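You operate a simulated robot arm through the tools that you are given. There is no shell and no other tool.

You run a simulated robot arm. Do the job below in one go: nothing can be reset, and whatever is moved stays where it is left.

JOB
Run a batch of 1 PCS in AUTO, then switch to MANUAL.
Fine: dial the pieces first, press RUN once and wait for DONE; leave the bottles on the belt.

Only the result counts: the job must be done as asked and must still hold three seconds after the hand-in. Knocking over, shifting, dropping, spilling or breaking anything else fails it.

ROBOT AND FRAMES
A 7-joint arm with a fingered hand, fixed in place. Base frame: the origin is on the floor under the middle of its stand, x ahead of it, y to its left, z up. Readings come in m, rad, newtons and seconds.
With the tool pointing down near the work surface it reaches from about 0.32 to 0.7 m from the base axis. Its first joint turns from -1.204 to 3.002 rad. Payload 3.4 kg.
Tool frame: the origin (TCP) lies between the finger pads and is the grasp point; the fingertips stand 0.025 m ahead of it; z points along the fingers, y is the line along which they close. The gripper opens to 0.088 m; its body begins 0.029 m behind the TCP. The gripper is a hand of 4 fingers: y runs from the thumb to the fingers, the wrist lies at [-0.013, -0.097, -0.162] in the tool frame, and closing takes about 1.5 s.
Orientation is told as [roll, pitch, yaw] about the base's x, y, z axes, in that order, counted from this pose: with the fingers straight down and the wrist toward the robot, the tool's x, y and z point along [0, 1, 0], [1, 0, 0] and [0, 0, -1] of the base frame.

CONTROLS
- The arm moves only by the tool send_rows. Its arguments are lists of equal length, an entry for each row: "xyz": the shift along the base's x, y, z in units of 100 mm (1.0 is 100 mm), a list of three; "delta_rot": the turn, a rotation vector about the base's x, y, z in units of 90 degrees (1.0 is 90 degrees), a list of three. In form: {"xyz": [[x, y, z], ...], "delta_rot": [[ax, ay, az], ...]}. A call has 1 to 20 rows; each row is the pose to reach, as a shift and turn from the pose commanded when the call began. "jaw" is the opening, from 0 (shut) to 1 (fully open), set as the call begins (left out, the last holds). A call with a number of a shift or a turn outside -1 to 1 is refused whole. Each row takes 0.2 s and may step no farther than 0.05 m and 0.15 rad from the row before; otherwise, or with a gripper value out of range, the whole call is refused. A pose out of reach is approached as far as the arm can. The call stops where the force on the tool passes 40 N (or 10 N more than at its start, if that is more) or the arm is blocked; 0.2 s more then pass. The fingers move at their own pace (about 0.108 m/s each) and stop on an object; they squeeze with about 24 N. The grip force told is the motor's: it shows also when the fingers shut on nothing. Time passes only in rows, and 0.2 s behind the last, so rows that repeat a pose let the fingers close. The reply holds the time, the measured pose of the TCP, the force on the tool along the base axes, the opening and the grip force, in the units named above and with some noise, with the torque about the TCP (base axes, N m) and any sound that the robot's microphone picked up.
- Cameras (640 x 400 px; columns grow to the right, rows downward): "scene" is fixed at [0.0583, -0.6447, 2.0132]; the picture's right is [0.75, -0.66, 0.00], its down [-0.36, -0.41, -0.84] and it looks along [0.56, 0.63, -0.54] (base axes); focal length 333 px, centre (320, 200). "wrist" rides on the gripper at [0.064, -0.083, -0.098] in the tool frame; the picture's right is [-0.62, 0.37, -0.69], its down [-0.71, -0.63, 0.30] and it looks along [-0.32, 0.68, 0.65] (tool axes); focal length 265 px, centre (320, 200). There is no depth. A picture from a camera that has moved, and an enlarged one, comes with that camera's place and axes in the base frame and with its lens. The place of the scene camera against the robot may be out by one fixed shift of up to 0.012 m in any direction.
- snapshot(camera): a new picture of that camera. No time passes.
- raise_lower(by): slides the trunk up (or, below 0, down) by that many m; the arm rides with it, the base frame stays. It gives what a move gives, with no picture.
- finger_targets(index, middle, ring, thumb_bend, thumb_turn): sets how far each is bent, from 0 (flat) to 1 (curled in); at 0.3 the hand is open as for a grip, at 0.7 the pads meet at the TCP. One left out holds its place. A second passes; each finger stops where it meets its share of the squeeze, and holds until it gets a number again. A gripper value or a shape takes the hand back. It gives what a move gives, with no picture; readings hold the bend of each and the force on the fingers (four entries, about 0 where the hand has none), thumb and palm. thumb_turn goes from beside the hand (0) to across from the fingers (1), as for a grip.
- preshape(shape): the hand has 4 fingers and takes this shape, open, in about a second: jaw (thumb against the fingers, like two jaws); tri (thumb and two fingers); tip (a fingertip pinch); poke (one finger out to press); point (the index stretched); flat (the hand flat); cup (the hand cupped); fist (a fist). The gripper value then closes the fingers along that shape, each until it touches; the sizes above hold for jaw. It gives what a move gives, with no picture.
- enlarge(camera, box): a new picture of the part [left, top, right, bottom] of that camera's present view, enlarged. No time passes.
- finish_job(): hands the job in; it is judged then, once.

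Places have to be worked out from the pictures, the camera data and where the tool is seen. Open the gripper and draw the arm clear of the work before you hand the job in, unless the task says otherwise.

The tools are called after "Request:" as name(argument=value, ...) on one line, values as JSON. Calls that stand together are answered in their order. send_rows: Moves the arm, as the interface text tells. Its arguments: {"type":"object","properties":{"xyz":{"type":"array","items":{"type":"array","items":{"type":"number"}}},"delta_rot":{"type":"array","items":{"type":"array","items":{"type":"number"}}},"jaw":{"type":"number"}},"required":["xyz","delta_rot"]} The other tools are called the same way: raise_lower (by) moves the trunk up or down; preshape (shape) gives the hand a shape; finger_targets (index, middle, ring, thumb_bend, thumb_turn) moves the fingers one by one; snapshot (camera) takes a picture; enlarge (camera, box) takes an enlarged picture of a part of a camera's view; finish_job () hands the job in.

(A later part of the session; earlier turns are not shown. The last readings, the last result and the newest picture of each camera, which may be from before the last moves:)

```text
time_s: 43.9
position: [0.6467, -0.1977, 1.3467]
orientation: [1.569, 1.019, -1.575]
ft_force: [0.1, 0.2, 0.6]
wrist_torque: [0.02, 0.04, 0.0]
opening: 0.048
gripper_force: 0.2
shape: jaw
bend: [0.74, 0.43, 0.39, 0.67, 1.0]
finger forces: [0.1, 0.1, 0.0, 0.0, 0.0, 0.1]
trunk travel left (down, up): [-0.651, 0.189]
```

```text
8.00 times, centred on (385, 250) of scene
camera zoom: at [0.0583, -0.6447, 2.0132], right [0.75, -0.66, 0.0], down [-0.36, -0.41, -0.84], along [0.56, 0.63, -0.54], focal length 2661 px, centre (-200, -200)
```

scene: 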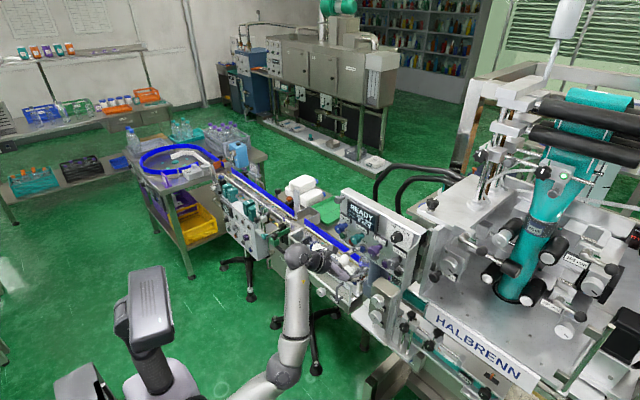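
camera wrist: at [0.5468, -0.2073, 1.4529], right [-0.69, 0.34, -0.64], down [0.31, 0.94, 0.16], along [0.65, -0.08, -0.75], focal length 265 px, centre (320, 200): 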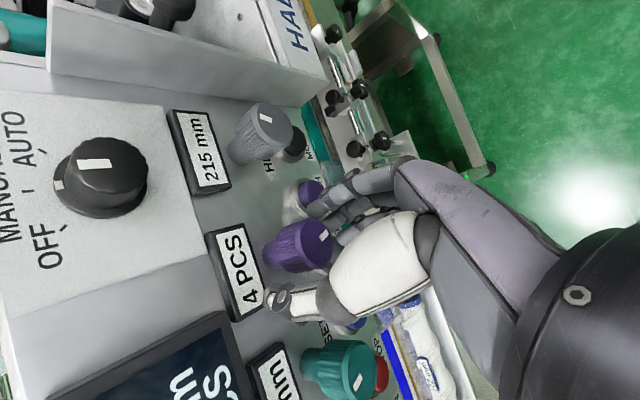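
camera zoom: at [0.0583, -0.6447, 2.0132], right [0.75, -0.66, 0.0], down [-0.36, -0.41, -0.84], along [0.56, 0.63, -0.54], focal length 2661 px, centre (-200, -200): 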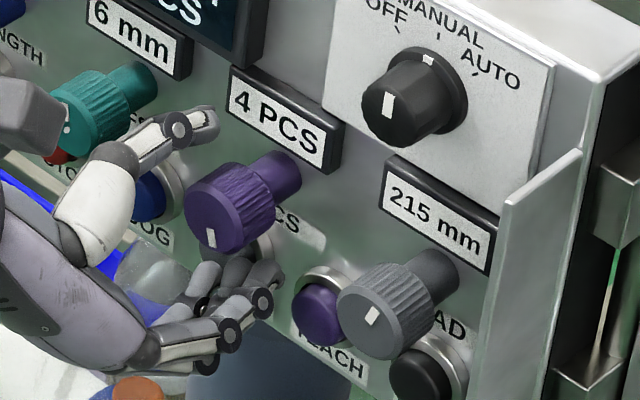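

Thumb is upper-left and fingers lower-right of the knob, no contact force. I'll close on it.

Request:
send_rows(xyz=[[0, 0, 0], [0, 0, 0], [0, 0, 0], [0, 0, 0], [0, 0, 0]], delta_rot=[[0, 0, 0], [0, 0, 0], [0, 0, 0], [0, 0, 0], [0, 0, 0]], jaw=0.2)

Request:
enlarge(camera="scene", box=[345, 205, 405, 265])

```text
time_s: 45.0
position: [0.6452, -0.1983, 1.3458]
orientation: [1.569, 1.021, -1.575]
ft_force: [1.6, -1.4, 4.6]
wrist_torque: [-0.02, -0.06, -0.05]
opening: 0.0201
gripper_force: 23.6
shape: jaw
bend: [0.73, 0.57, 0.63, 0.74, 1.0]
finger forces: [13.0, 6.2, 0.0, 0.0, 22.3, 0.0]
trunk travel left (down, up): [-0.651, 0.189]
```

```text
6.67 times, centred on (375, 235) of scene
camera zoom: at [0.0583, -0.6447, 2.0132], right [0.75, -0.66, 0.0], down [-0.36, -0.41, -0.84], along [0.56, 0.63, -0.54], focal length 2217 px, centre (-47, -33)
```

zoom: 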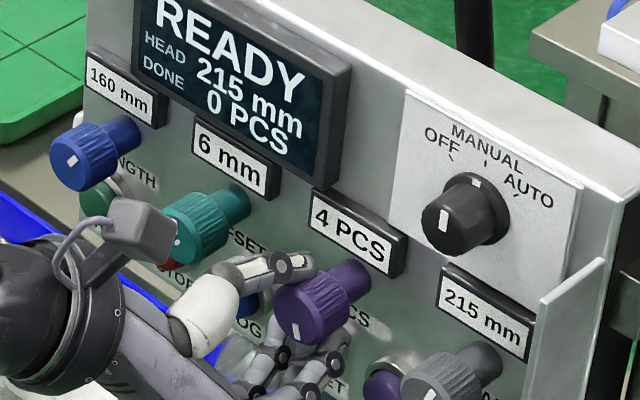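

Gripped with balanced forces, and all other readouts unchanged. I'll turn counter-clockwise 45° in gentle steps and read the label.

Request:
send_rows(xyz=[[0, 0, 0], [0, 0, 0], [0, 0, 0], [0, 0, 0], [0, 0, 0], [0, 0, 0], [0, 0, 0], [0, 0, 0], [0, 0, 0], [0, 0, 0]], delta_rot=[[-0.05, 0, 0], [-0.1, 0, 0], [-0.15, 0, 0], [-0.2, 0, 0], [-0.25, 0, 0], [-0.3, 0, 0], [-0.35, 0, 0], [-0.4, 0, 0], [-0.45, 0, 0], [-0.5, 0, 0]])

Request:
enlarge(camera="scene", box=[345, 205, 405, 265])

Request:
snapshot(camera="wrist")

```text
time_s: 47.2
position: [0.6447, -0.1973, 1.3455]
orientation: [1.568, 0.233, -1.574]
ft_force: [-1.9, 2.3, -3.2]
wrist_torque: [0.01, 0.03, 0.01]
opening: 0.0206
gripper_force: 23.9
shape: jaw
bend: [0.73, 0.57, 0.63, 0.75, 1.0]
finger forces: [13.0, 8.3, 0.1, 0.1, 22.0, 0.0]
trunk travel left (down, up): [-0.651, 0.189]
```

```text
6.67 times, centred on (375, 235) of scene
camera zoom: at [0.0583, -0.6447, 2.0132], right [0.75, -0.66, 0.0], down [-0.36, -0.41, -0.84], along [0.56, 0.63, -0.54], focal length 2217 px, centre (-47, -33)
```

zoom: 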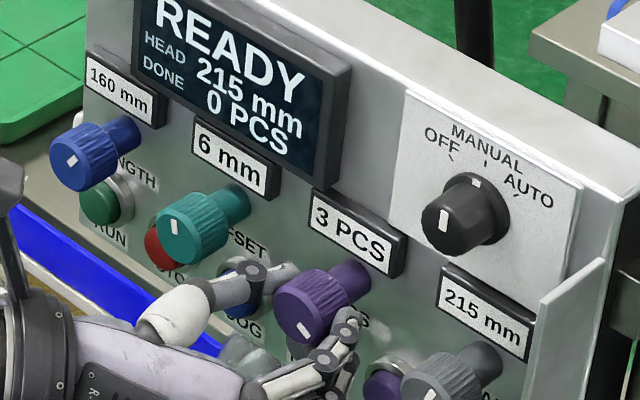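

```text
taken
camera wrist: at [0.5474, -0.1303, 1.4295], right [-0.69, -0.21, -0.69], down [0.31, 0.78, -0.55], along [0.65, -0.59, -0.47], focal length 265 px, centre (320, 200)
```

wrist: 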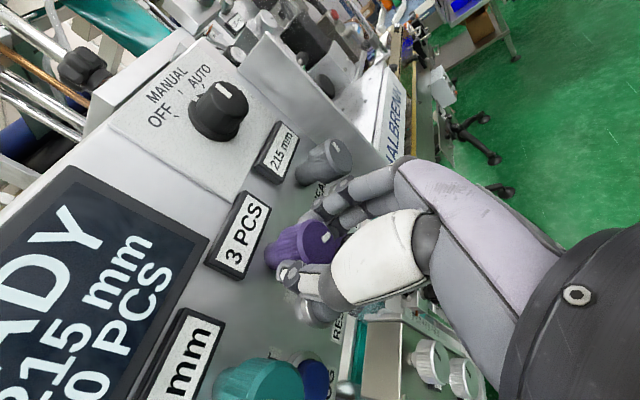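

Readout is 3 PCS after 45°. I'll turn another 45° with the same grip (twist stays above the limit near 25°).

Request:
send_rows(xyz=[[0, 0, 0], [0, 0, 0], [0, 0, 0], [0, 0, 0], [0, 0, 0], [0, 0, 0], [0, 0, 0], [0, 0, 0], [0, 0, 0], [0, 0, 0]], delta_rot=[[-0.05, 0, 0], [-0.1, 0, 0], [-0.15, 0, 0], [-0.2, 0, 0], [-0.25, 0, 0], [-0.3, 0, 0], [-0.35, 0, 0], [-0.4, 0, 0], [-0.45, 0, 0], [-0.5, 0, 0]])

Request:
enlarge(camera="scene", box=[345, 205, 405, 265])

Request:
snapshot(camera="wrist")

```text
time_s: 49.5
position: [0.6596, -0.2098, 1.3872]
orientation: [1.588, -0.514, -1.598]
ft_force: [0.1, -0.5, 0.5]
wrist_torque: [0.01, -0.02, 0.01]
opening: 0.015
gripper_force: 23.9
shape: jaw
bend: [0.75, 0.74, 0.72, 0.83, 1.0]
finger forces: [0.0, 0.0, 0.1, 0.0, 0.0, 0.1]
out of reach, approached as far as the arm can: row 7, 8, 9, 10
trunk travel left (down, up): [-0.651, 0.189]
```

```text
6.67 times, centred on (375, 235) of scene
camera zoom: at [0.0583, -0.6447, 2.0132], right [0.75, -0.66, 0.0], down [-0.36, -0.41, -0.84], along [0.56, 0.63, -0.54], focal length 2217 px, centre (-47, -33)
```

zoom: 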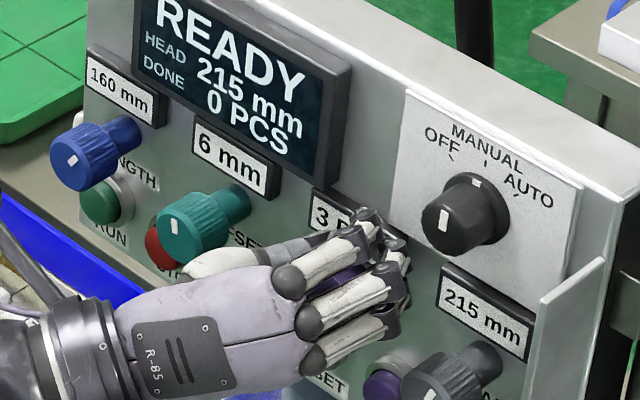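

```text
taken
camera wrist: at [0.5634, -0.1028, 1.4035], right [-0.7, -0.61, -0.37], down [0.32, 0.19, -0.93], along [0.64, -0.77, 0.06], focal length 265 px, centre (320, 200)
```

wrist: 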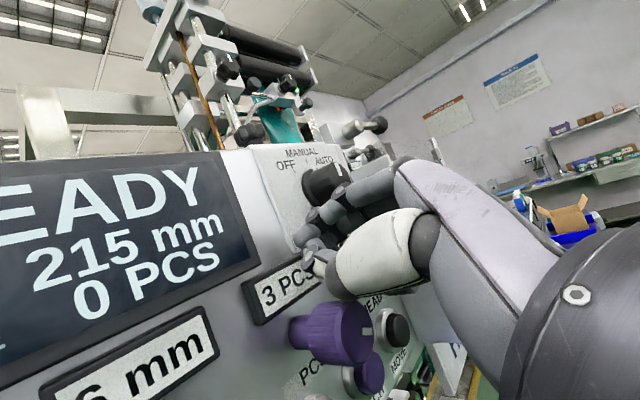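

The arm ran into its reach limit again at about 72° twist and slid up off the knob, but forces are zero, the selector is still at MANUAL and the PCS label reads 3. I'll draw straight back from the panel before anything else.

Request:
send_rows(xyz=[[-0.15, 0, 0], [-0.3, 0, 0], [-0.45, 0, 0], [-0.6, 0, 0], [-0.7, 0, 0]], delta_rot=[[0, 0, 0], [0, 0, 0], [0, 0, 0], [0, 0, 0], [0, 0, 0]])

Request:
enlarge(camera="scene", box=[340, 200, 410, 265])

Request:
snapshot(camera="scene")

Request:
snapshot(camera="wrist")

```text
time_s: 50.6
position: [0.6158, -0.1905, 1.4054]
orientation: [1.566, -0.533, -1.58]
ft_force: [0.7, 0.2, -0.1]
wrist_torque: [-0.02, 0.01, 0.0]
opening: 0.0148
gripper_force: 24.2
shape: jaw
bend: [0.75, 0.74, 0.72, 0.83, 1.0]
finger forces: [0.0, 0.1, 0.0, 0.0, 0.0, 0.0]
out of reach, approached as far as the arm can: row 1, 2, 3, 4, 5
trunk travel left (down, up): [-0.651, 0.189]
```

```text
6.15 times, centred on (375, 232) of scene
camera zoom: at [0.0583, -0.6447, 2.0132], right [0.75, -0.66, 0.0], down [-0.36, -0.41, -0.84], along [0.56, 0.63, -0.54], focal length 2047 px, centre (-18, 0)
```

zoom: 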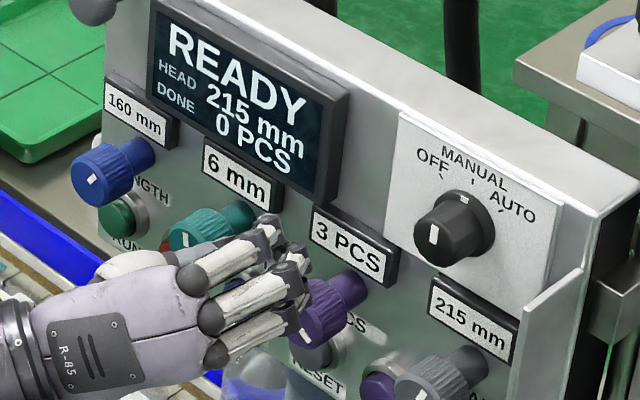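

```text
taken
```

scene: 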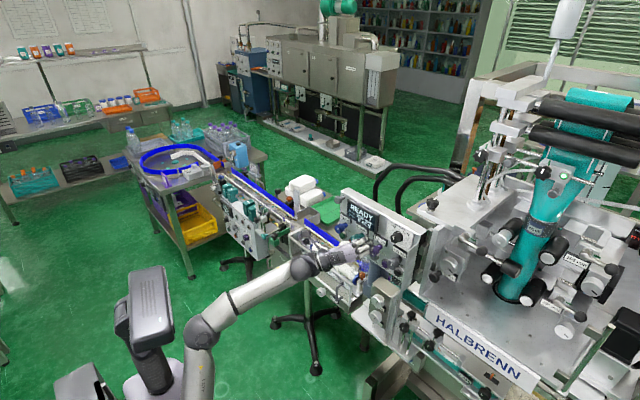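

```text
taken
camera wrist: at [0.5194, -0.0829, 1.4196], right [-0.7, -0.62, -0.34], down [0.3, 0.18, -0.94], along [0.64, -0.76, 0.07], focal length 265 px, centre (320, 200)
```

wrist: 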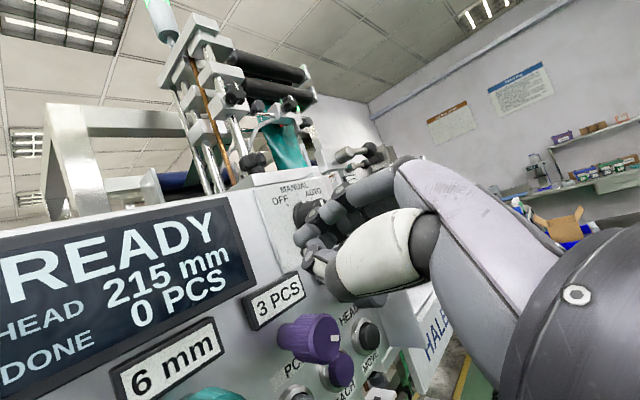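

Readouts are 160 / 6 mm / 3 PCS / 215, selector at MANUAL. The arm posture is still at a limit, so I'll twist back toward 100° while retreating, and open the hand.

Request:
send_rows(xyz=[[-0.05, 0, 0], [-0.1, 0, 0], [-0.2, 0, -0.05], [-0.3, 0, -0.1], [-0.4, 0, -0.15], [-0.4, 0, -0.2]], delta_rot=[[0.08, 0, 0], [0.16, 0, 0], [0.24, 0, 0], [0.32, 0, 0], [0.4, 0, 0], [0.45, 0, 0]], jaw=0.55)

Request:
snapshot(camera="scene")

```text
time_s: 52.0
position: [0.5749, -0.185, 1.3878]
orientation: [1.571, 0.166, -1.574]
ft_force: [-0.3, -0.4, 0.0]
wrist_torque: [-0.01, 0.01, -0.02]
opening: 0.0482
gripper_force: 0.1
shape: jaw
bend: [0.74, 0.43, 0.39, 0.67, 1.0]
finger forces: [0.0, 0.0, 0.0, 0.1, 0.1, 0.0]
trunk travel left (down, up): [-0.651, 0.189]
```

```text
taken
```

scene: 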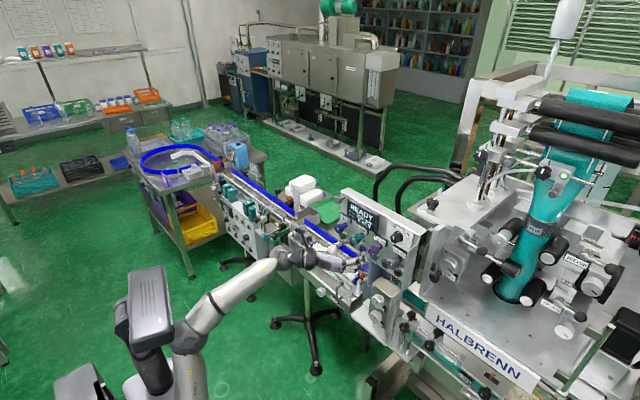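

Free again at 99° twist. I'll go back to +148° twist in front of the PCS knob at x≈0.60.

Request:
send_rows(xyz=[[0, -0.05, -0.1], [0, -0.1, -0.2], [0, -0.13, -0.3], [0.05, -0.13, -0.42], [0.1, -0.13, -0.42], [0.2, -0.13, -0.42], [0.25, -0.13, -0.42]], delta_rot=[[0.08, 0, 0], [0.16, 0, 0], [0.24, 0, 0], [0.32, 0, 0], [0.4, 0, 0], [0.48, 0, 0], [0.54, 0, 0]])

Request:
snapshot(camera="scene")

Request:
snapshot(camera="wrist")

```text
time_s: 53.6
position: [0.5989, -0.1943, 1.3448]
orientation: [1.569, 1.003, -1.575]
ft_force: [0.6, 1.0, 0.6]
wrist_torque: [-0.04, -0.02, 0.0]
opening: 0.0482
gripper_force: 0.0
shape: jaw
bend: [0.74, 0.43, 0.39, 0.67, 1.0]
finger forces: [0.0, 0.0, 0.0, 0.0, 0.1, 0.0]
trunk travel left (down, up): [-0.651, 0.189]
```

```text
taken
```

scene: 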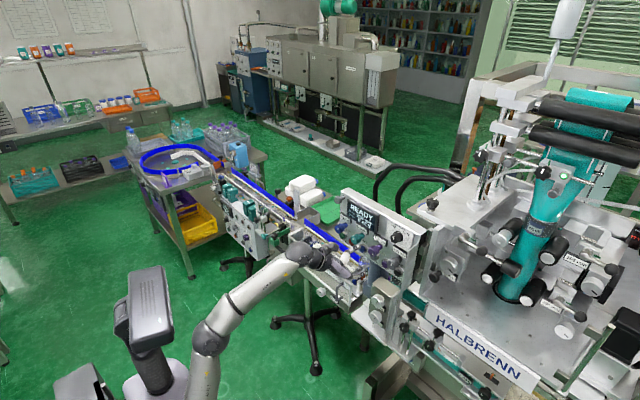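

```text
taken
camera wrist: at [0.5016, -0.2024, 1.4513], right [-0.69, 0.33, -0.64], down [0.31, 0.94, 0.15], along [0.65, -0.09, -0.75], focal length 265 px, centre (320, 200)
```

wrist: 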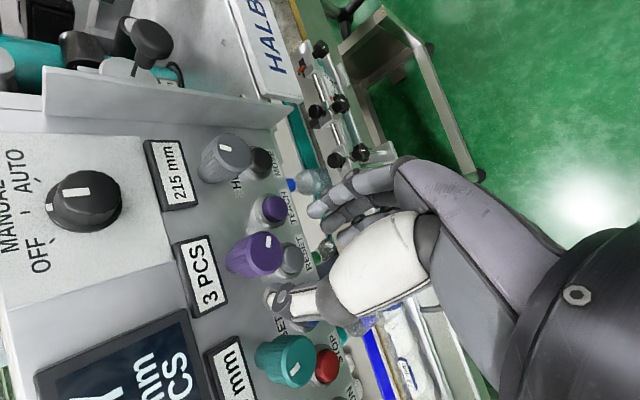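

At 147° twist and aligned within a few mm. I'll correct to y -0.198, z 1.346 and advance to x≈0.645.

Request:
send_rows(xyz=[[0.1, -0.035, 0.012], [0.2, -0.035, 0.012], [0.3, -0.035, 0.012], [0.38, -0.035, 0.012], [0.46, -0.035, 0.012]], delta_rot=[[0, 0, 0], [0, 0, 0], [0, 0, 0], [0, 0, 0], [0, 0, 0]])

Request:
enlarge(camera="scene", box=[345, 205, 405, 265])

Request:
enlarge(camera="wrist", box=[230, 180, 390, 300])

```text
time_s: 54.9
position: [0.647, -0.1962, 1.3454]
orientation: [1.565, 1.003, -1.575]
ft_force: [-0.3, -0.3, -0.1]
wrist_torque: [0.0, -0.04, -0.05]
opening: 0.0483
gripper_force: 0.0
shape: jaw
bend: [0.74, 0.43, 0.39, 0.67, 1.0]
finger forces: [0.0, 0.0, 0.0, 0.0, 0.0, 0.0]
trunk travel left (down, up): [-0.651, 0.189]
```

```text
6.67 times, centred on (375, 235) of scene
camera zoom: at [0.0583, -0.6447, 2.0132], right [0.75, -0.66, 0.0], down [-0.36, -0.41, -0.84], along [0.56, 0.63, -0.54], focal length 2217 px, centre (-47, -33)
```

zoom: 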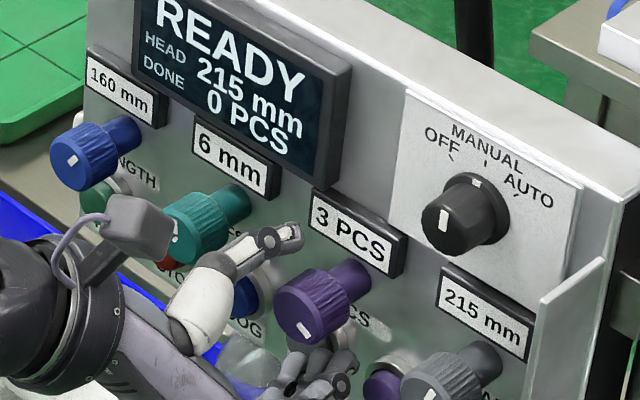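

```text
3.33 times, centred on (310, 240) of wrist
camera zoom: at [0.5483, -0.2056, 1.4519], right [-0.69, 0.33, -0.64], down [0.31, 0.94, 0.15], along [0.65, -0.09, -0.75], focal length 885 px, centre (353, 67)
```

zoom: 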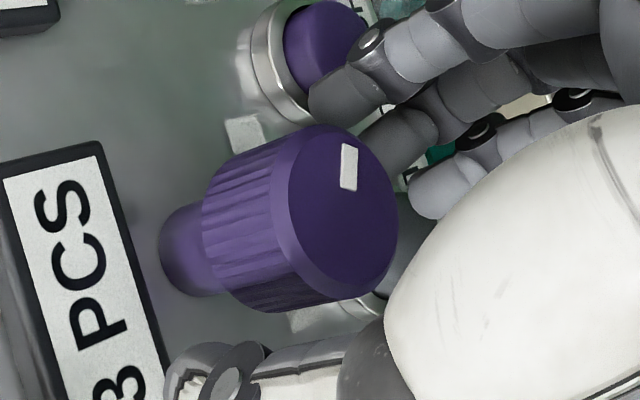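

The mark is about 55° right of down (3 PCS). I'll close the grip and turn in small separate calls, stopping before the reach limit this time.

Request:
send_rows(xyz=[[0, 0, 0], [0, 0, 0], [0, 0, 0], [0, 0, 0], [0, 0, 0]], delta_rot=[[0, 0, 0], [0, 0, 0], [0, 0, 0], [0, 0, 0], [0, 0, 0]], jaw=0.2)

Request:
send_rows(xyz=[[0, 0, 0], [0, 0, 0], [0, 0, 0], [0, 0, 0], [0, 0, 0], [0, 0, 0]], delta_rot=[[-0.05, 0, 0], [-0.1, 0, 0], [-0.15, 0, 0], [-0.2, 0, 0], [-0.25, 0, 0], [-0.3, 0, 0]])

Request:
enlarge(camera="scene", box=[345, 205, 405, 265])

```text
time_s: 56.0
position: [0.646, -0.1958, 1.3459]
orientation: [1.567, 1.002, -1.574]
ft_force: [1.8, -0.3, 0.8]
wrist_torque: [-0.01, 0.02, -0.01]
opening: 0.0208
gripper_force: 24.6
shape: jaw
bend: [0.73, 0.57, 0.63, 0.74, 1.0]
finger forces: [14.1, 5.8, 0.0, 0.0, 20.7, 0.1]
trunk travel left (down, up): [-0.651, 0.189]
```

```text
time_s: 57.5
position: [0.6464, -0.1974, 1.3463]
orientation: [1.568, 0.53, -1.574]
ft_force: [-3.6, 1.0, -4.6]
wrist_torque: [0.03, 0.1, -0.02]
opening: 0.0208
gripper_force: 23.9
shape: jaw
bend: [0.73, 0.57, 0.63, 0.75, 1.0]
finger forces: [14.8, 8.6, 0.0, 0.1, 21.3, 0.1]
trunk travel left (down, up): [-0.651, 0.189]
```

```text
6.67 times, centred on (375, 235) of scene
camera zoom: at [0.0583, -0.6447, 2.0132], right [0.75, -0.66, 0.0], down [-0.36, -0.41, -0.84], along [0.56, 0.63, -0.54], focal length 2217 px, centre (-47, -33)
```

zoom: 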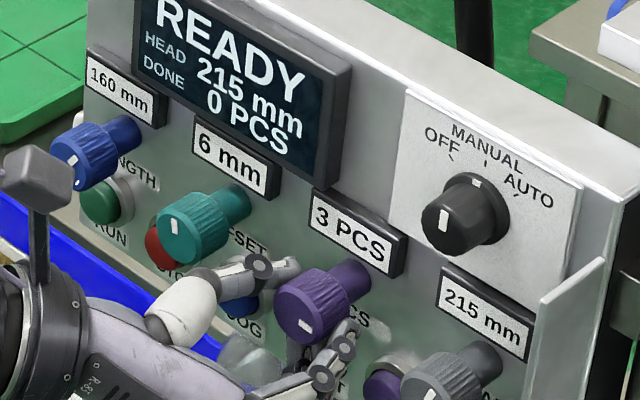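

Still 3 PCS after 27°; forces remain low. I'll check the mark to be sure that the knob follows the hand.

Request:
enlarge(camera="scene", box=[368, 240, 392, 264])

Request:
enlarge(camera="wrist", box=[230, 180, 390, 300])

```text
16.00 times, centred on (380, 252) of scene
camera zoom: at [0.0583, -0.6447, 2.0132], right [0.75, -0.66, 0.0], down [-0.36, -0.41, -0.84], along [0.56, 0.63, -0.54], focal length 5321 px, centre (-640, -632)
```

zoom: 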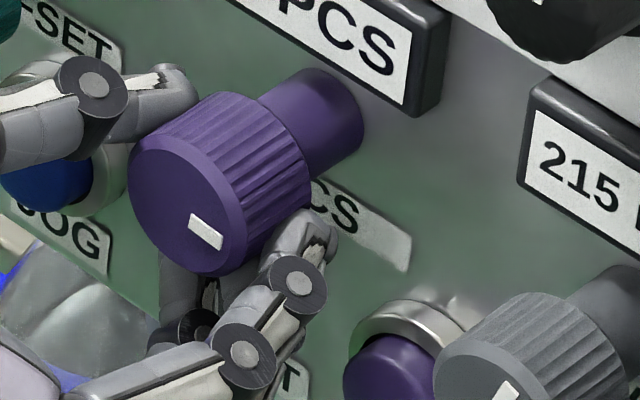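

```text
3.33 times, centred on (310, 240) of wrist
camera zoom: at [0.5479, -0.156, 1.4449], right [-0.69, 0.0, -0.72], down [0.31, 0.9, -0.3], along [0.65, -0.43, -0.63], focal length 885 px, centre (353, 67)
```

zoom: 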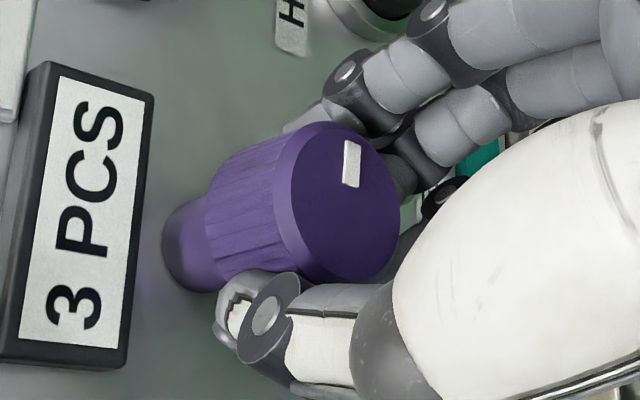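

The mark now lies about 75–80° right of down, so the knob follows. I'll turn another 18°.

Request:
send_rows(xyz=[[0, 0, 0], [0, 0, 0], [0, 0, 0], [0, 0, 0]], delta_rot=[[-0.05, 0, 0], [-0.1, 0, 0], [-0.15, 0, 0], [-0.2, 0, 0]])

Request:
enlarge(camera="scene", box=[345, 205, 405, 265])

```text
time_s: 58.5
position: [0.6472, -0.21, 1.3402]
orientation: [1.558, 0.24, -1.596]
ft_force: [-3.5, 16.7, -12.7]
wrist_torque: [-0.08, 0.03, 0.09]
opening: 0.0194
gripper_force: 23.9
shape: jaw
bend: [0.75, 0.74, 0.63, 0.76, 1.0]
finger forces: [5.7, 0.0, 0.0, 0.0, 25.5, 0.1]
trunk travel left (down, up): [-0.651, 0.189]
```

```text
6.67 times, centred on (375, 235) of scene
camera zoom: at [0.0583, -0.6447, 2.0132], right [0.75, -0.66, 0.0], down [-0.36, -0.41, -0.84], along [0.56, 0.63, -0.54], focal length 2217 px, centre (-47, -33)
```

zoom: 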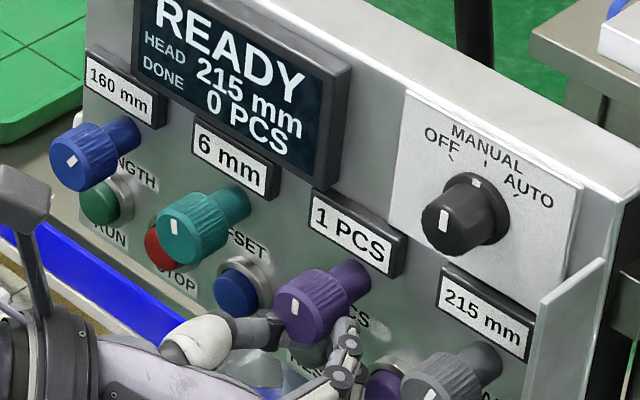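

The readout has jumped to 1 PCS, but the hand was displaced ~12 mm in -y with side force, so it slipped while turning. I'll look closely before releasing.

Request:
enlarge(camera="scene", box=[365, 235, 397, 267])

Request:
enlarge(camera="wrist", box=[200, 150, 400, 310])

Request:
snapshot(camera="scene")

```text
12.50 times, centred on (381, 251) of scene
camera zoom: at [0.0583, -0.6447, 2.0132], right [0.75, -0.66, 0.0], down [-0.36, -0.41, -0.84], along [0.56, 0.63, -0.54], focal length 4157 px, centre (-442, -438)
```

zoom: 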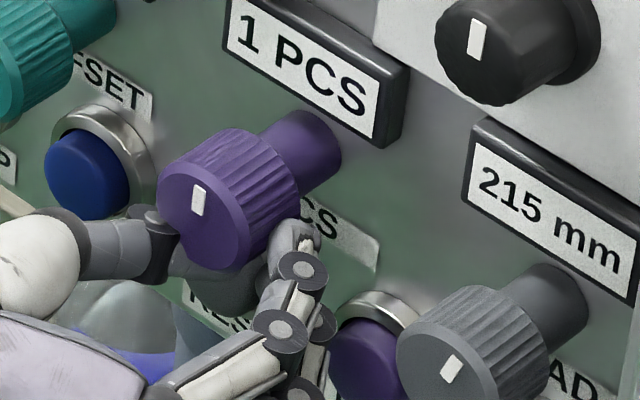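

```text
2.50 times, centred on (300, 230) of wrist
camera zoom: at [0.5515, -0.1418, 1.4248], right [-0.7, -0.19, -0.68], down [0.32, 0.78, -0.55], along [0.64, -0.6, -0.49], focal length 664 px, centre (370, 125)
```

zoom: 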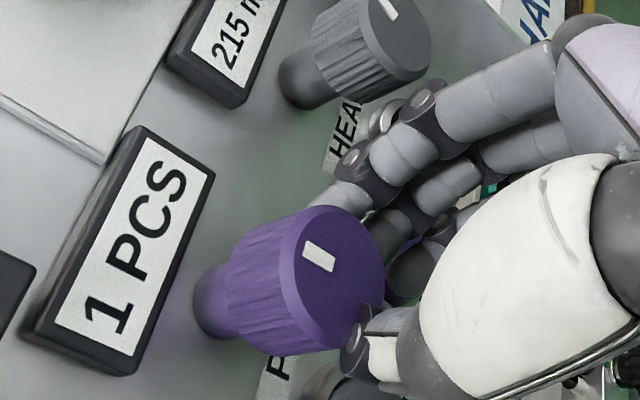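

```text
taken
```

scene: 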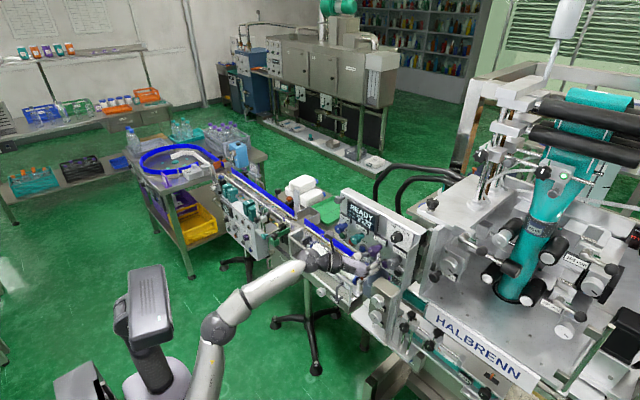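

The knob mark now points straight up and the label reads 1 PCS. I'll release in small steps without commanding any motion, so the knob isn't carried further.

Request:
send_rows(xyz=[[0, 0, 0], [0, 0, 0]], delta_rot=[[0, 0, 0], [0, 0, 0]], jaw=0.5)

Request:
enlarge(camera="scene", box=[365, 235, 397, 267])

Request:
enlarge(camera="wrist", box=[200, 150, 400, 310])

```text
time_s: 59.0
position: [0.6432, -0.215, 1.3473]
orientation: [1.574, 0.244, -1.59]
ft_force: [-0.1, -0.1, 0.4]
wrist_torque: [0.02, -0.01, -0.05]
opening: 0.0311
gripper_force: 0.0
shape: jaw
bend: [0.71, 0.66, 0.65, 0.62, 1.0]
finger forces: [0.0, 0.1, 0.0, 0.0, 0.1, 0.0]
trunk travel left (down, up): [-0.651, 0.189]
```

```text
12.50 times, centred on (381, 251) of scene
camera zoom: at [0.0583, -0.6447, 2.0132], right [0.75, -0.66, 0.0], down [-0.36, -0.41, -0.84], along [0.56, 0.63, -0.54], focal length 4157 px, centre (-442, -438)
```

zoom: 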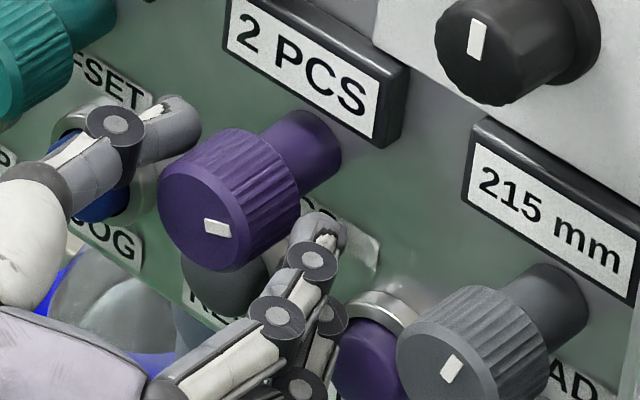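

```text
2.50 times, centred on (300, 230) of wrist
camera zoom: at [0.546, -0.1456, 1.4309], right [-0.69, -0.2, -0.69], down [0.32, 0.78, -0.54], along [0.64, -0.6, -0.48], focal length 664 px, centre (370, 125)
```

zoom: 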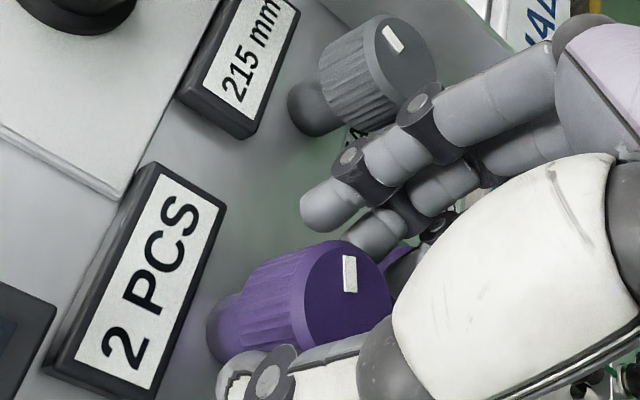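

On release the knob was dragged back to 2 PCS and settled in that notch (one notch is about 46°). No contact forces now; I'll keep the present opening, retreat straight back, then open.

Request:
send_rows(xyz=[[-0.15, 0, 0], [-0.3, 0, 0], [-0.45, 0, 0], [-0.5, 0, 0]], delta_rot=[[0, 0, 0], [0, 0, 0], [0, 0, 0], [0, 0, 0]], jaw=0.36)

Request:
enlarge(camera="scene", box=[340, 200, 410, 265])

```text
time_s: 60.0
position: [0.5956, -0.2024, 1.3447]
orientation: [1.569, 0.231, -1.577]
ft_force: [1.0, 0.0, 0.4]
wrist_torque: [0.03, -0.04, -0.04]
opening: 0.0318
gripper_force: 0.1
shape: jaw
bend: [0.74, 0.51, 0.48, 0.73, 1.0]
finger forces: [0.0, 0.1, 0.0, 0.0, 0.0, 0.0]
trunk travel left (down, up): [-0.651, 0.189]
```

```text
6.15 times, centred on (375, 232) of scene
camera zoom: at [0.0583, -0.6447, 2.0132], right [0.75, -0.66, 0.0], down [-0.36, -0.41, -0.84], along [0.56, 0.63, -0.54], focal length 2047 px, centre (-18, 0)
```

zoom: 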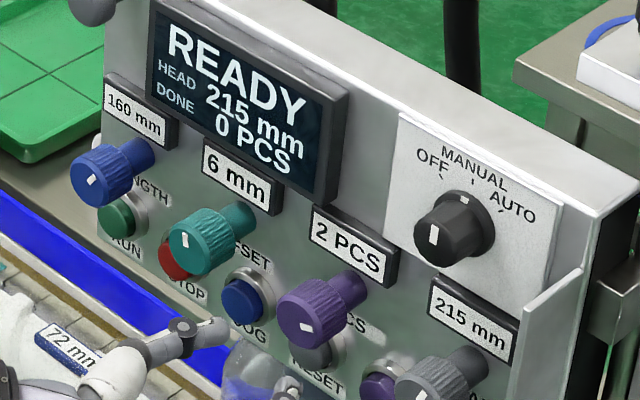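

All other readouts unchanged; PCS at 2. One more notch is needed, so I'll twist to about 160° to stay well away from the posture limit, aligned in front of the knob.

Request:
send_rows(xyz=[[0, 0.02, 0.01], [0, 0.04, 0.01], [0, 0.04, 0.01], [0, 0.04, 0.01], [0, 0.04, 0.01], [0, 0.04, 0.01], [0, 0.04, 0.01], [0, 0.04, 0.01]], delta_rot=[[0.08, 0, 0], [0.16, 0, 0], [0.24, 0, 0], [0.32, 0, 0], [0.4, 0, 0], [0.48, 0, 0], [0.56, 0, 0], [0.63, 0, 0]], jaw=0.55)

Request:
enlarge(camera="wrist", box=[200, 150, 400, 310])

```text
time_s: 61.9
position: [0.5962, -0.1926, 1.3461]
orientation: [1.565, 1.21, -1.576]
ft_force: [0.0, 0.4, -0.4]
wrist_torque: [0.06, 0.01, -0.03]
opening: 0.048
gripper_force: 0.0
shape: jaw
bend: [0.74, 0.43, 0.39, 0.67, 1.0]
finger forces: [0.0, 0.0, 0.1, 0.1, 0.0, 0.0]
trunk travel left (down, up): [-0.651, 0.189]
```

```text
2.50 times, centred on (300, 230) of wrist
camera zoom: at [0.4978, -0.222, 1.4491], right [-0.69, 0.45, -0.56], down [0.31, 0.89, 0.34], along [0.65, 0.06, -0.76], focal length 664 px, centre (370, 125)
```

zoom: 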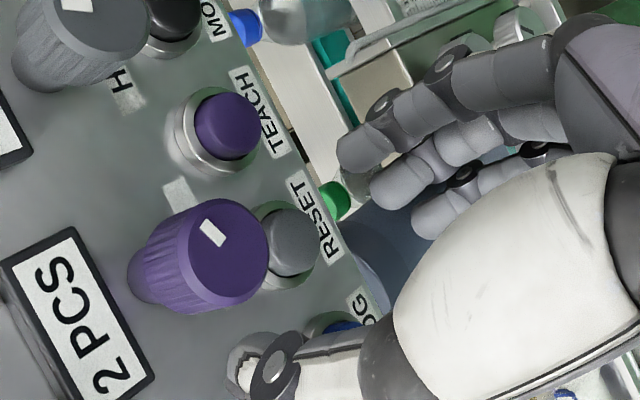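

Aligned views confirm the knob axis at y≈-0.198, z≈1.345. I'll advance to x≈0.642 and close on the knob.

Request:
send_rows(xyz=[[0.1, -0.05, -0.005], [0.2, -0.054, -0.005], [0.3, -0.054, -0.005], [0.38, -0.054, -0.005], [0.46, -0.054, -0.005]], delta_rot=[[0, 0, 0], [0, 0, 0], [0, 0, 0], [0, 0, 0], [0, 0, 0]])

Request:
enlarge(camera="wrist", box=[220, 170, 400, 310])

```text
time_s: 63.0
position: [0.6417, -0.1996, 1.3464]
orientation: [1.563, 1.209, -1.579]
ft_force: [0.1, -0.5, 0.2]
wrist_torque: [-0.01, -0.02, -0.01]
opening: 0.0479
gripper_force: 0.1
shape: jaw
bend: [0.74, 0.43, 0.39, 0.67, 1.0]
finger forces: [0.1, 0.0, 0.1, 0.1, 0.0, 0.0]
trunk travel left (down, up): [-0.651, 0.189]
```

```text
2.86 times, centred on (310, 240) of wrist
camera zoom: at [0.544, -0.2288, 1.4471], right [-0.69, 0.45, -0.56], down [0.31, 0.89, 0.33], along [0.65, 0.06, -0.76], focal length 758 px, centre (349, 86)
```

zoom: 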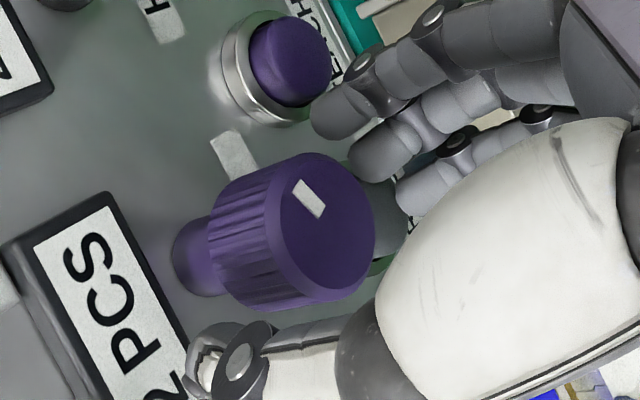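

Positioned around the knob with no contact force. Closing the grip now.

Request:
send_rows(xyz=[[0, 0, 0], [0, 0, 0], [0, 0, 0], [0, 0, 0], [0, 0, 0]], delta_rot=[[0, 0, 0], [0, 0, 0], [0, 0, 0], [0, 0, 0], [0, 0, 0]], jaw=0.2)

Request:
enlarge(camera="scene", box=[345, 205, 405, 265])

```text
time_s: 64.2
position: [0.641, -0.1978, 1.3469]
orientation: [1.569, 1.206, -1.571]
ft_force: [1.8, 0.4, 3.7]
wrist_torque: [-0.02, -0.06, -0.02]
opening: 0.0206
gripper_force: 24.4
shape: jaw
bend: [0.73, 0.58, 0.63, 0.74, 1.0]
finger forces: [12.8, 5.3, 0.1, 0.0, 22.3, 0.1]
trunk travel left (down, up): [-0.651, 0.189]
```

```text
6.67 times, centred on (375, 235) of scene
camera zoom: at [0.0583, -0.6447, 2.0132], right [0.75, -0.66, 0.0], down [-0.36, -0.41, -0.84], along [0.56, 0.63, -0.54], focal length 2217 px, centre (-47, -33)
```

zoom: 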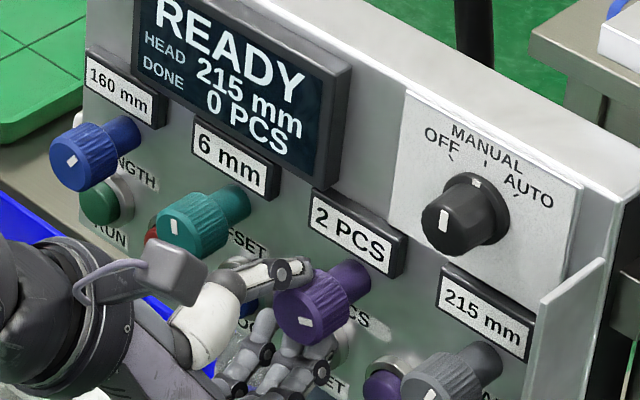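

The grip is good and the label still reads 2 PCS. I'll turn 27° counter-clockwise first, and check position and label.

Request:
send_rows(xyz=[[0, 0, 0], [0, 0, 0], [0, 0, 0], [0, 0, 0], [0, 0, 0], [0, 0, 0]], delta_rot=[[-0.05, 0, 0], [-0.1, 0, 0], [-0.15, 0, 0], [-0.2, 0, 0], [-0.25, 0, 0], [-0.3, 0, 0]])

Request:
enlarge(camera="scene", box=[345, 205, 405, 265])

```text
time_s: 65.7
position: [0.6414, -0.1968, 1.345]
orientation: [1.567, 0.733, -1.573]
ft_force: [-1.6, 0.5, -2.2]
wrist_torque: [0.04, 0.09, -0.04]
opening: 0.0206
gripper_force: 24.2
shape: jaw
bend: [0.73, 0.58, 0.63, 0.75, 1.0]
finger forces: [15.5, 7.6, 0.0, 0.0, 21.7, 0.0]
trunk travel left (down, up): [-0.651, 0.189]
```

```text
6.67 times, centred on (375, 235) of scene
camera zoom: at [0.0583, -0.6447, 2.0132], right [0.75, -0.66, 0.0], down [-0.36, -0.41, -0.84], along [0.56, 0.63, -0.54], focal length 2217 px, centre (-47, -33)
```

zoom: 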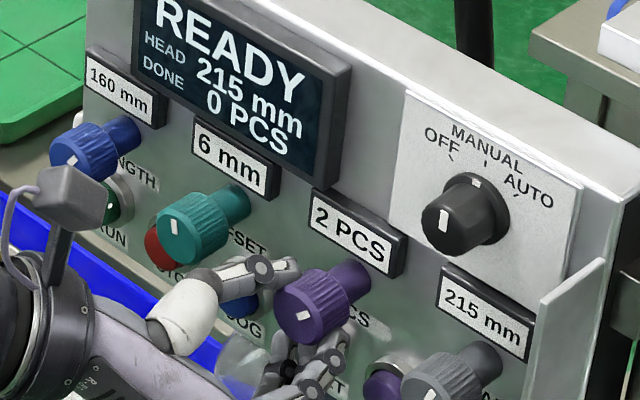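

Position is holding on-axis and the mark has swung round; still 2 PCS. I'll turn 9° more.

Request:
send_rows(xyz=[[0, 0, 0], [0, 0, 0], [0, 0, 0]], delta_rot=[[-0.04, 0, 0], [-0.08, 0, 0], [-0.12, 0, 0]])

Request:
enlarge(camera="scene", box=[345, 205, 405, 265])

```text
time_s: 66.5
position: [0.6413, -0.1975, 1.346]
orientation: [1.569, 0.545, -1.576]
ft_force: [-3.4, 1.2, -5.3]
wrist_torque: [0.04, 0.11, -0.05]
opening: 0.0207
gripper_force: 24.7
shape: jaw
bend: [0.73, 0.57, 0.63, 0.75, 1.0]
finger forces: [15.3, 8.8, 0.1, 0.1, 21.6, 0.1]
trunk travel left (down, up): [-0.651, 0.189]
```

```text
6.67 times, centred on (375, 235) of scene
camera zoom: at [0.0583, -0.6447, 2.0132], right [0.75, -0.66, 0.0], down [-0.36, -0.41, -0.84], along [0.56, 0.63, -0.54], focal length 2217 px, centre (-47, -33)
```

zoom: 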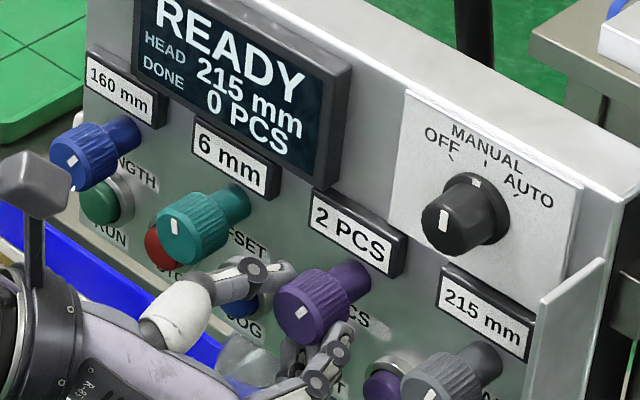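

Still 2 PCS at 38°, position steady. Another 5°, watching for drift.

Request:
send_rows(xyz=[[0, 0, 0], [0, 0, 0]], delta_rot=[[-0.03, 0, 0], [-0.06, 0, 0]])

Request:
enlarge(camera="scene", box=[365, 230, 405, 270])

```text
time_s: 67.0
position: [0.6408, -0.1997, 1.3481]
orientation: [1.574, 0.462, -1.574]
ft_force: [-2.3, 10.7, -5.8]
wrist_torque: [0.03, 0.1, 0.17]
opening: 0.0203
gripper_force: 23.6
shape: jaw
bend: [0.74, 0.57, 0.63, 0.73, 1.0]
finger forces: [11.1, 7.7, 0.0, 0.0, 26.5, 0.0]
trunk travel left (down, up): [-0.651, 0.189]
```

```text
10.00 times, centred on (385, 250) of scene
camera zoom: at [0.0583, -0.6447, 2.0132], right [0.75, -0.66, 0.0], down [-0.36, -0.41, -0.84], along [0.56, 0.63, -0.54], focal length 3326 px, centre (-330, -300)
```

zoom: 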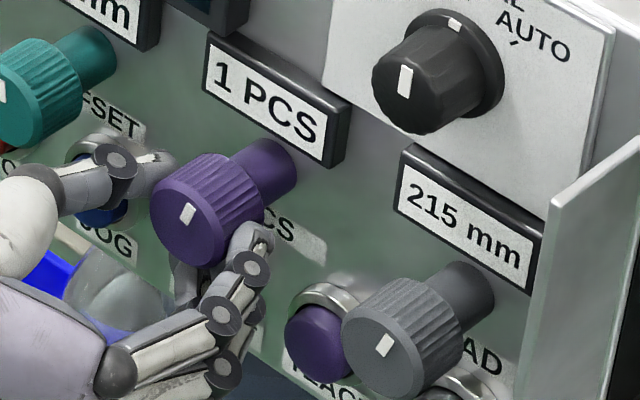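

The label reads 1 PCS and the mark is about 20° right of straight up, in the middle of that notch. I'll release now by opening the fingers in place.

Request:
send_rows(xyz=[[0, 0, 0], [0, 0, 0]], delta_rot=[[0, 0, 0], [0, 0, 0]], jaw=0.55)

Request:
enlarge(camera="scene", box=[365, 230, 405, 270])

Request:
enlarge(camera="wrist", box=[200, 150, 400, 310])

```text
time_s: 67.7
position: [0.6413, -0.2072, 1.3469]
orientation: [1.572, 0.466, -1.581]
ft_force: [0.1, 0.2, -0.3]
wrist_torque: [0.0, 0.02, -0.01]
opening: 0.0477
gripper_force: 0.1
shape: jaw
bend: [0.74, 0.43, 0.39, 0.67, 1.0]
finger forces: [0.1, 0.1, 0.1, 0.0, 0.1, 0.1]
trunk travel left (down, up): [-0.651, 0.189]
```

```text
10.00 times, centred on (385, 250) of scene
camera zoom: at [0.0583, -0.6447, 2.0132], right [0.75, -0.66, 0.0], down [-0.36, -0.41, -0.84], along [0.56, 0.63, -0.54], focal length 3326 px, centre (-330, -300)
```

zoom: 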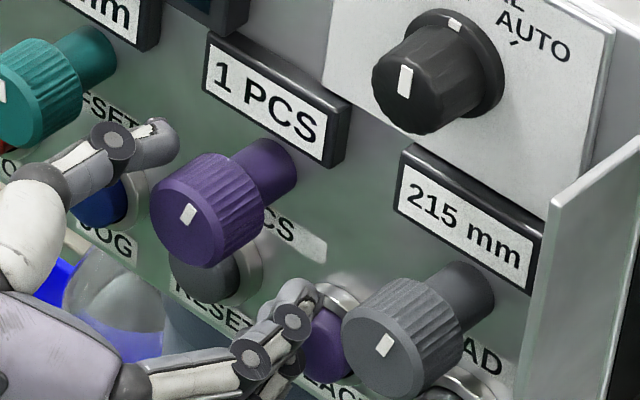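

```text
2.50 times, centred on (300, 230) of wrist
camera zoom: at [0.5426, -0.1597, 1.443], right [-0.69, -0.04, -0.72], down [0.31, 0.88, -0.36], along [0.65, -0.47, -0.6], focal length 664 px, centre (370, 125)
```

zoom: 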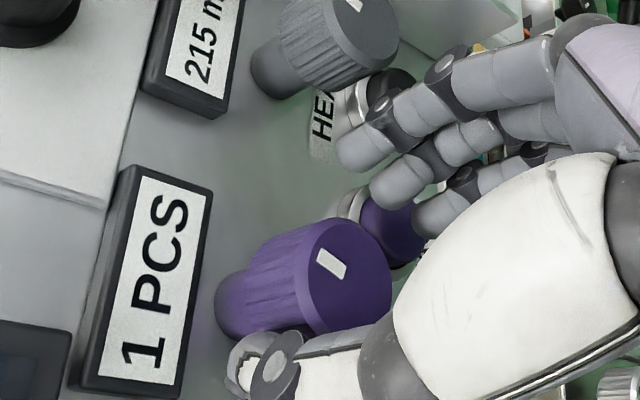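

PCS reads 1, and the hand is off the knob. I'll draw straight back from the panel.

Request:
send_rows(xyz=[[-0.15, 0, 0], [-0.3, 0, 0], [-0.45, 0, 0], [-0.6, 0, 0]], delta_rot=[[0, 0, 0], [0, 0, 0], [0, 0, 0], [0, 0, 0]])

Request:
enlarge(camera="scene", box=[340, 200, 410, 265])

Request:
snapshot(camera="wrist")

Request:
snapshot(camera="scene")

```text
time_s: 68.7
position: [0.5818, -0.2006, 1.3474]
orientation: [1.571, 0.463, -1.576]
ft_force: [0.0, 0.1, 0.7]
wrist_torque: [0.01, 0.0, 0.03]
opening: 0.0482
gripper_force: 0.0
shape: jaw
bend: [0.74, 0.42, 0.39, 0.67, 1.0]
finger forces: [0.1, 0.0, 0.0, 0.0, 0.1, 0.1]
trunk travel left (down, up): [-0.651, 0.189]
```

```text
6.15 times, centred on (375, 232) of scene
camera zoom: at [0.0583, -0.6447, 2.0132], right [0.75, -0.66, 0.0], down [-0.36, -0.41, -0.84], along [0.56, 0.63, -0.54], focal length 2047 px, centre (-18, 0)
```

zoom: 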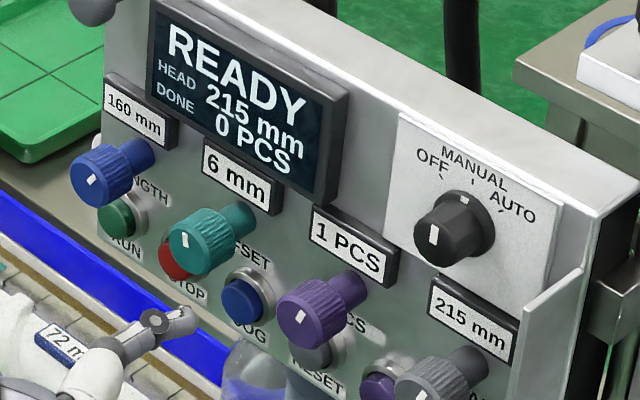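

```text
taken
camera wrist: at [0.4819, -0.1542, 1.4432], right [-0.69, -0.05, -0.72], down [0.31, 0.88, -0.36], along [0.65, -0.47, -0.6], focal length 265 px, centre (320, 200)
```

wrist: 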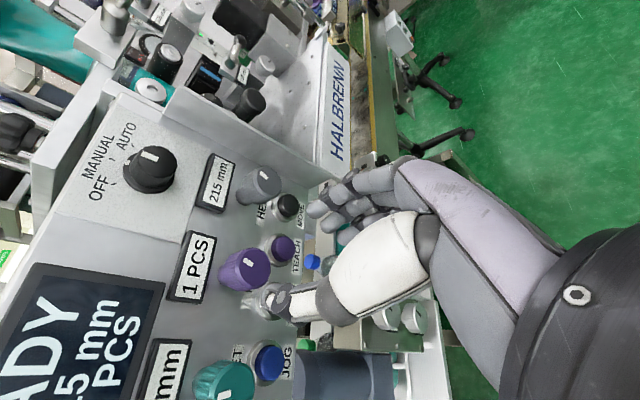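

```text
taken
```

scene: 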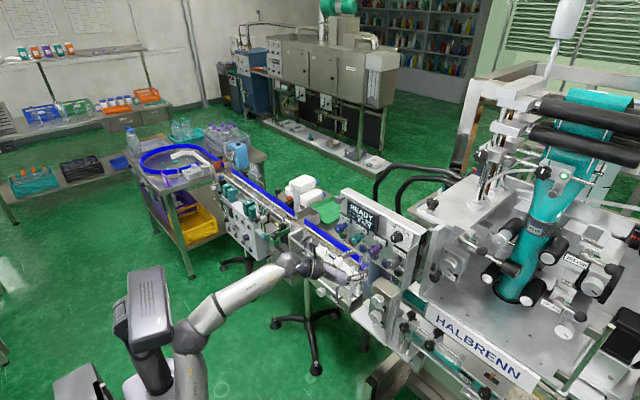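

PCS is set to 1 with everything else unchanged. Now the mode selector: I'll zoom in on it from both cameras to fix its position.

Request:
enlarge(camera="wrist", box=[80, 110, 240, 210])

Request:
enlarge(camera="scene", box=[380, 218, 420, 248])

```text
4.00 times, centred on (160, 160) of wrist
camera zoom: at [0.4819, -0.1542, 1.4432], right [-0.69, -0.05, -0.72], down [0.31, 0.88, -0.36], along [0.65, -0.47, -0.6], focal length 1062 px, centre (960, 360)
```

zoom: 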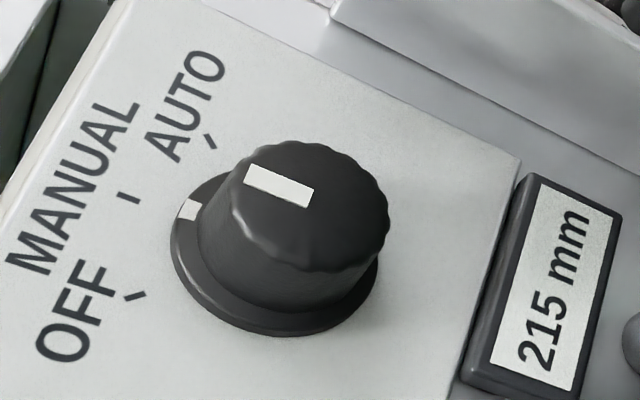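

```text
13.33 times, centred on (400, 233) of scene
camera zoom: at [0.0583, -0.6447, 2.0132], right [0.75, -0.66, 0.0], down [-0.36, -0.41, -0.84], along [0.56, 0.63, -0.54], focal length 4434 px, centre (-747, -240)
```

zoom: 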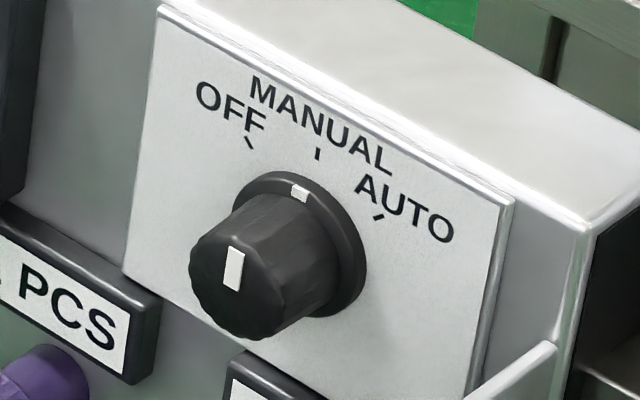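

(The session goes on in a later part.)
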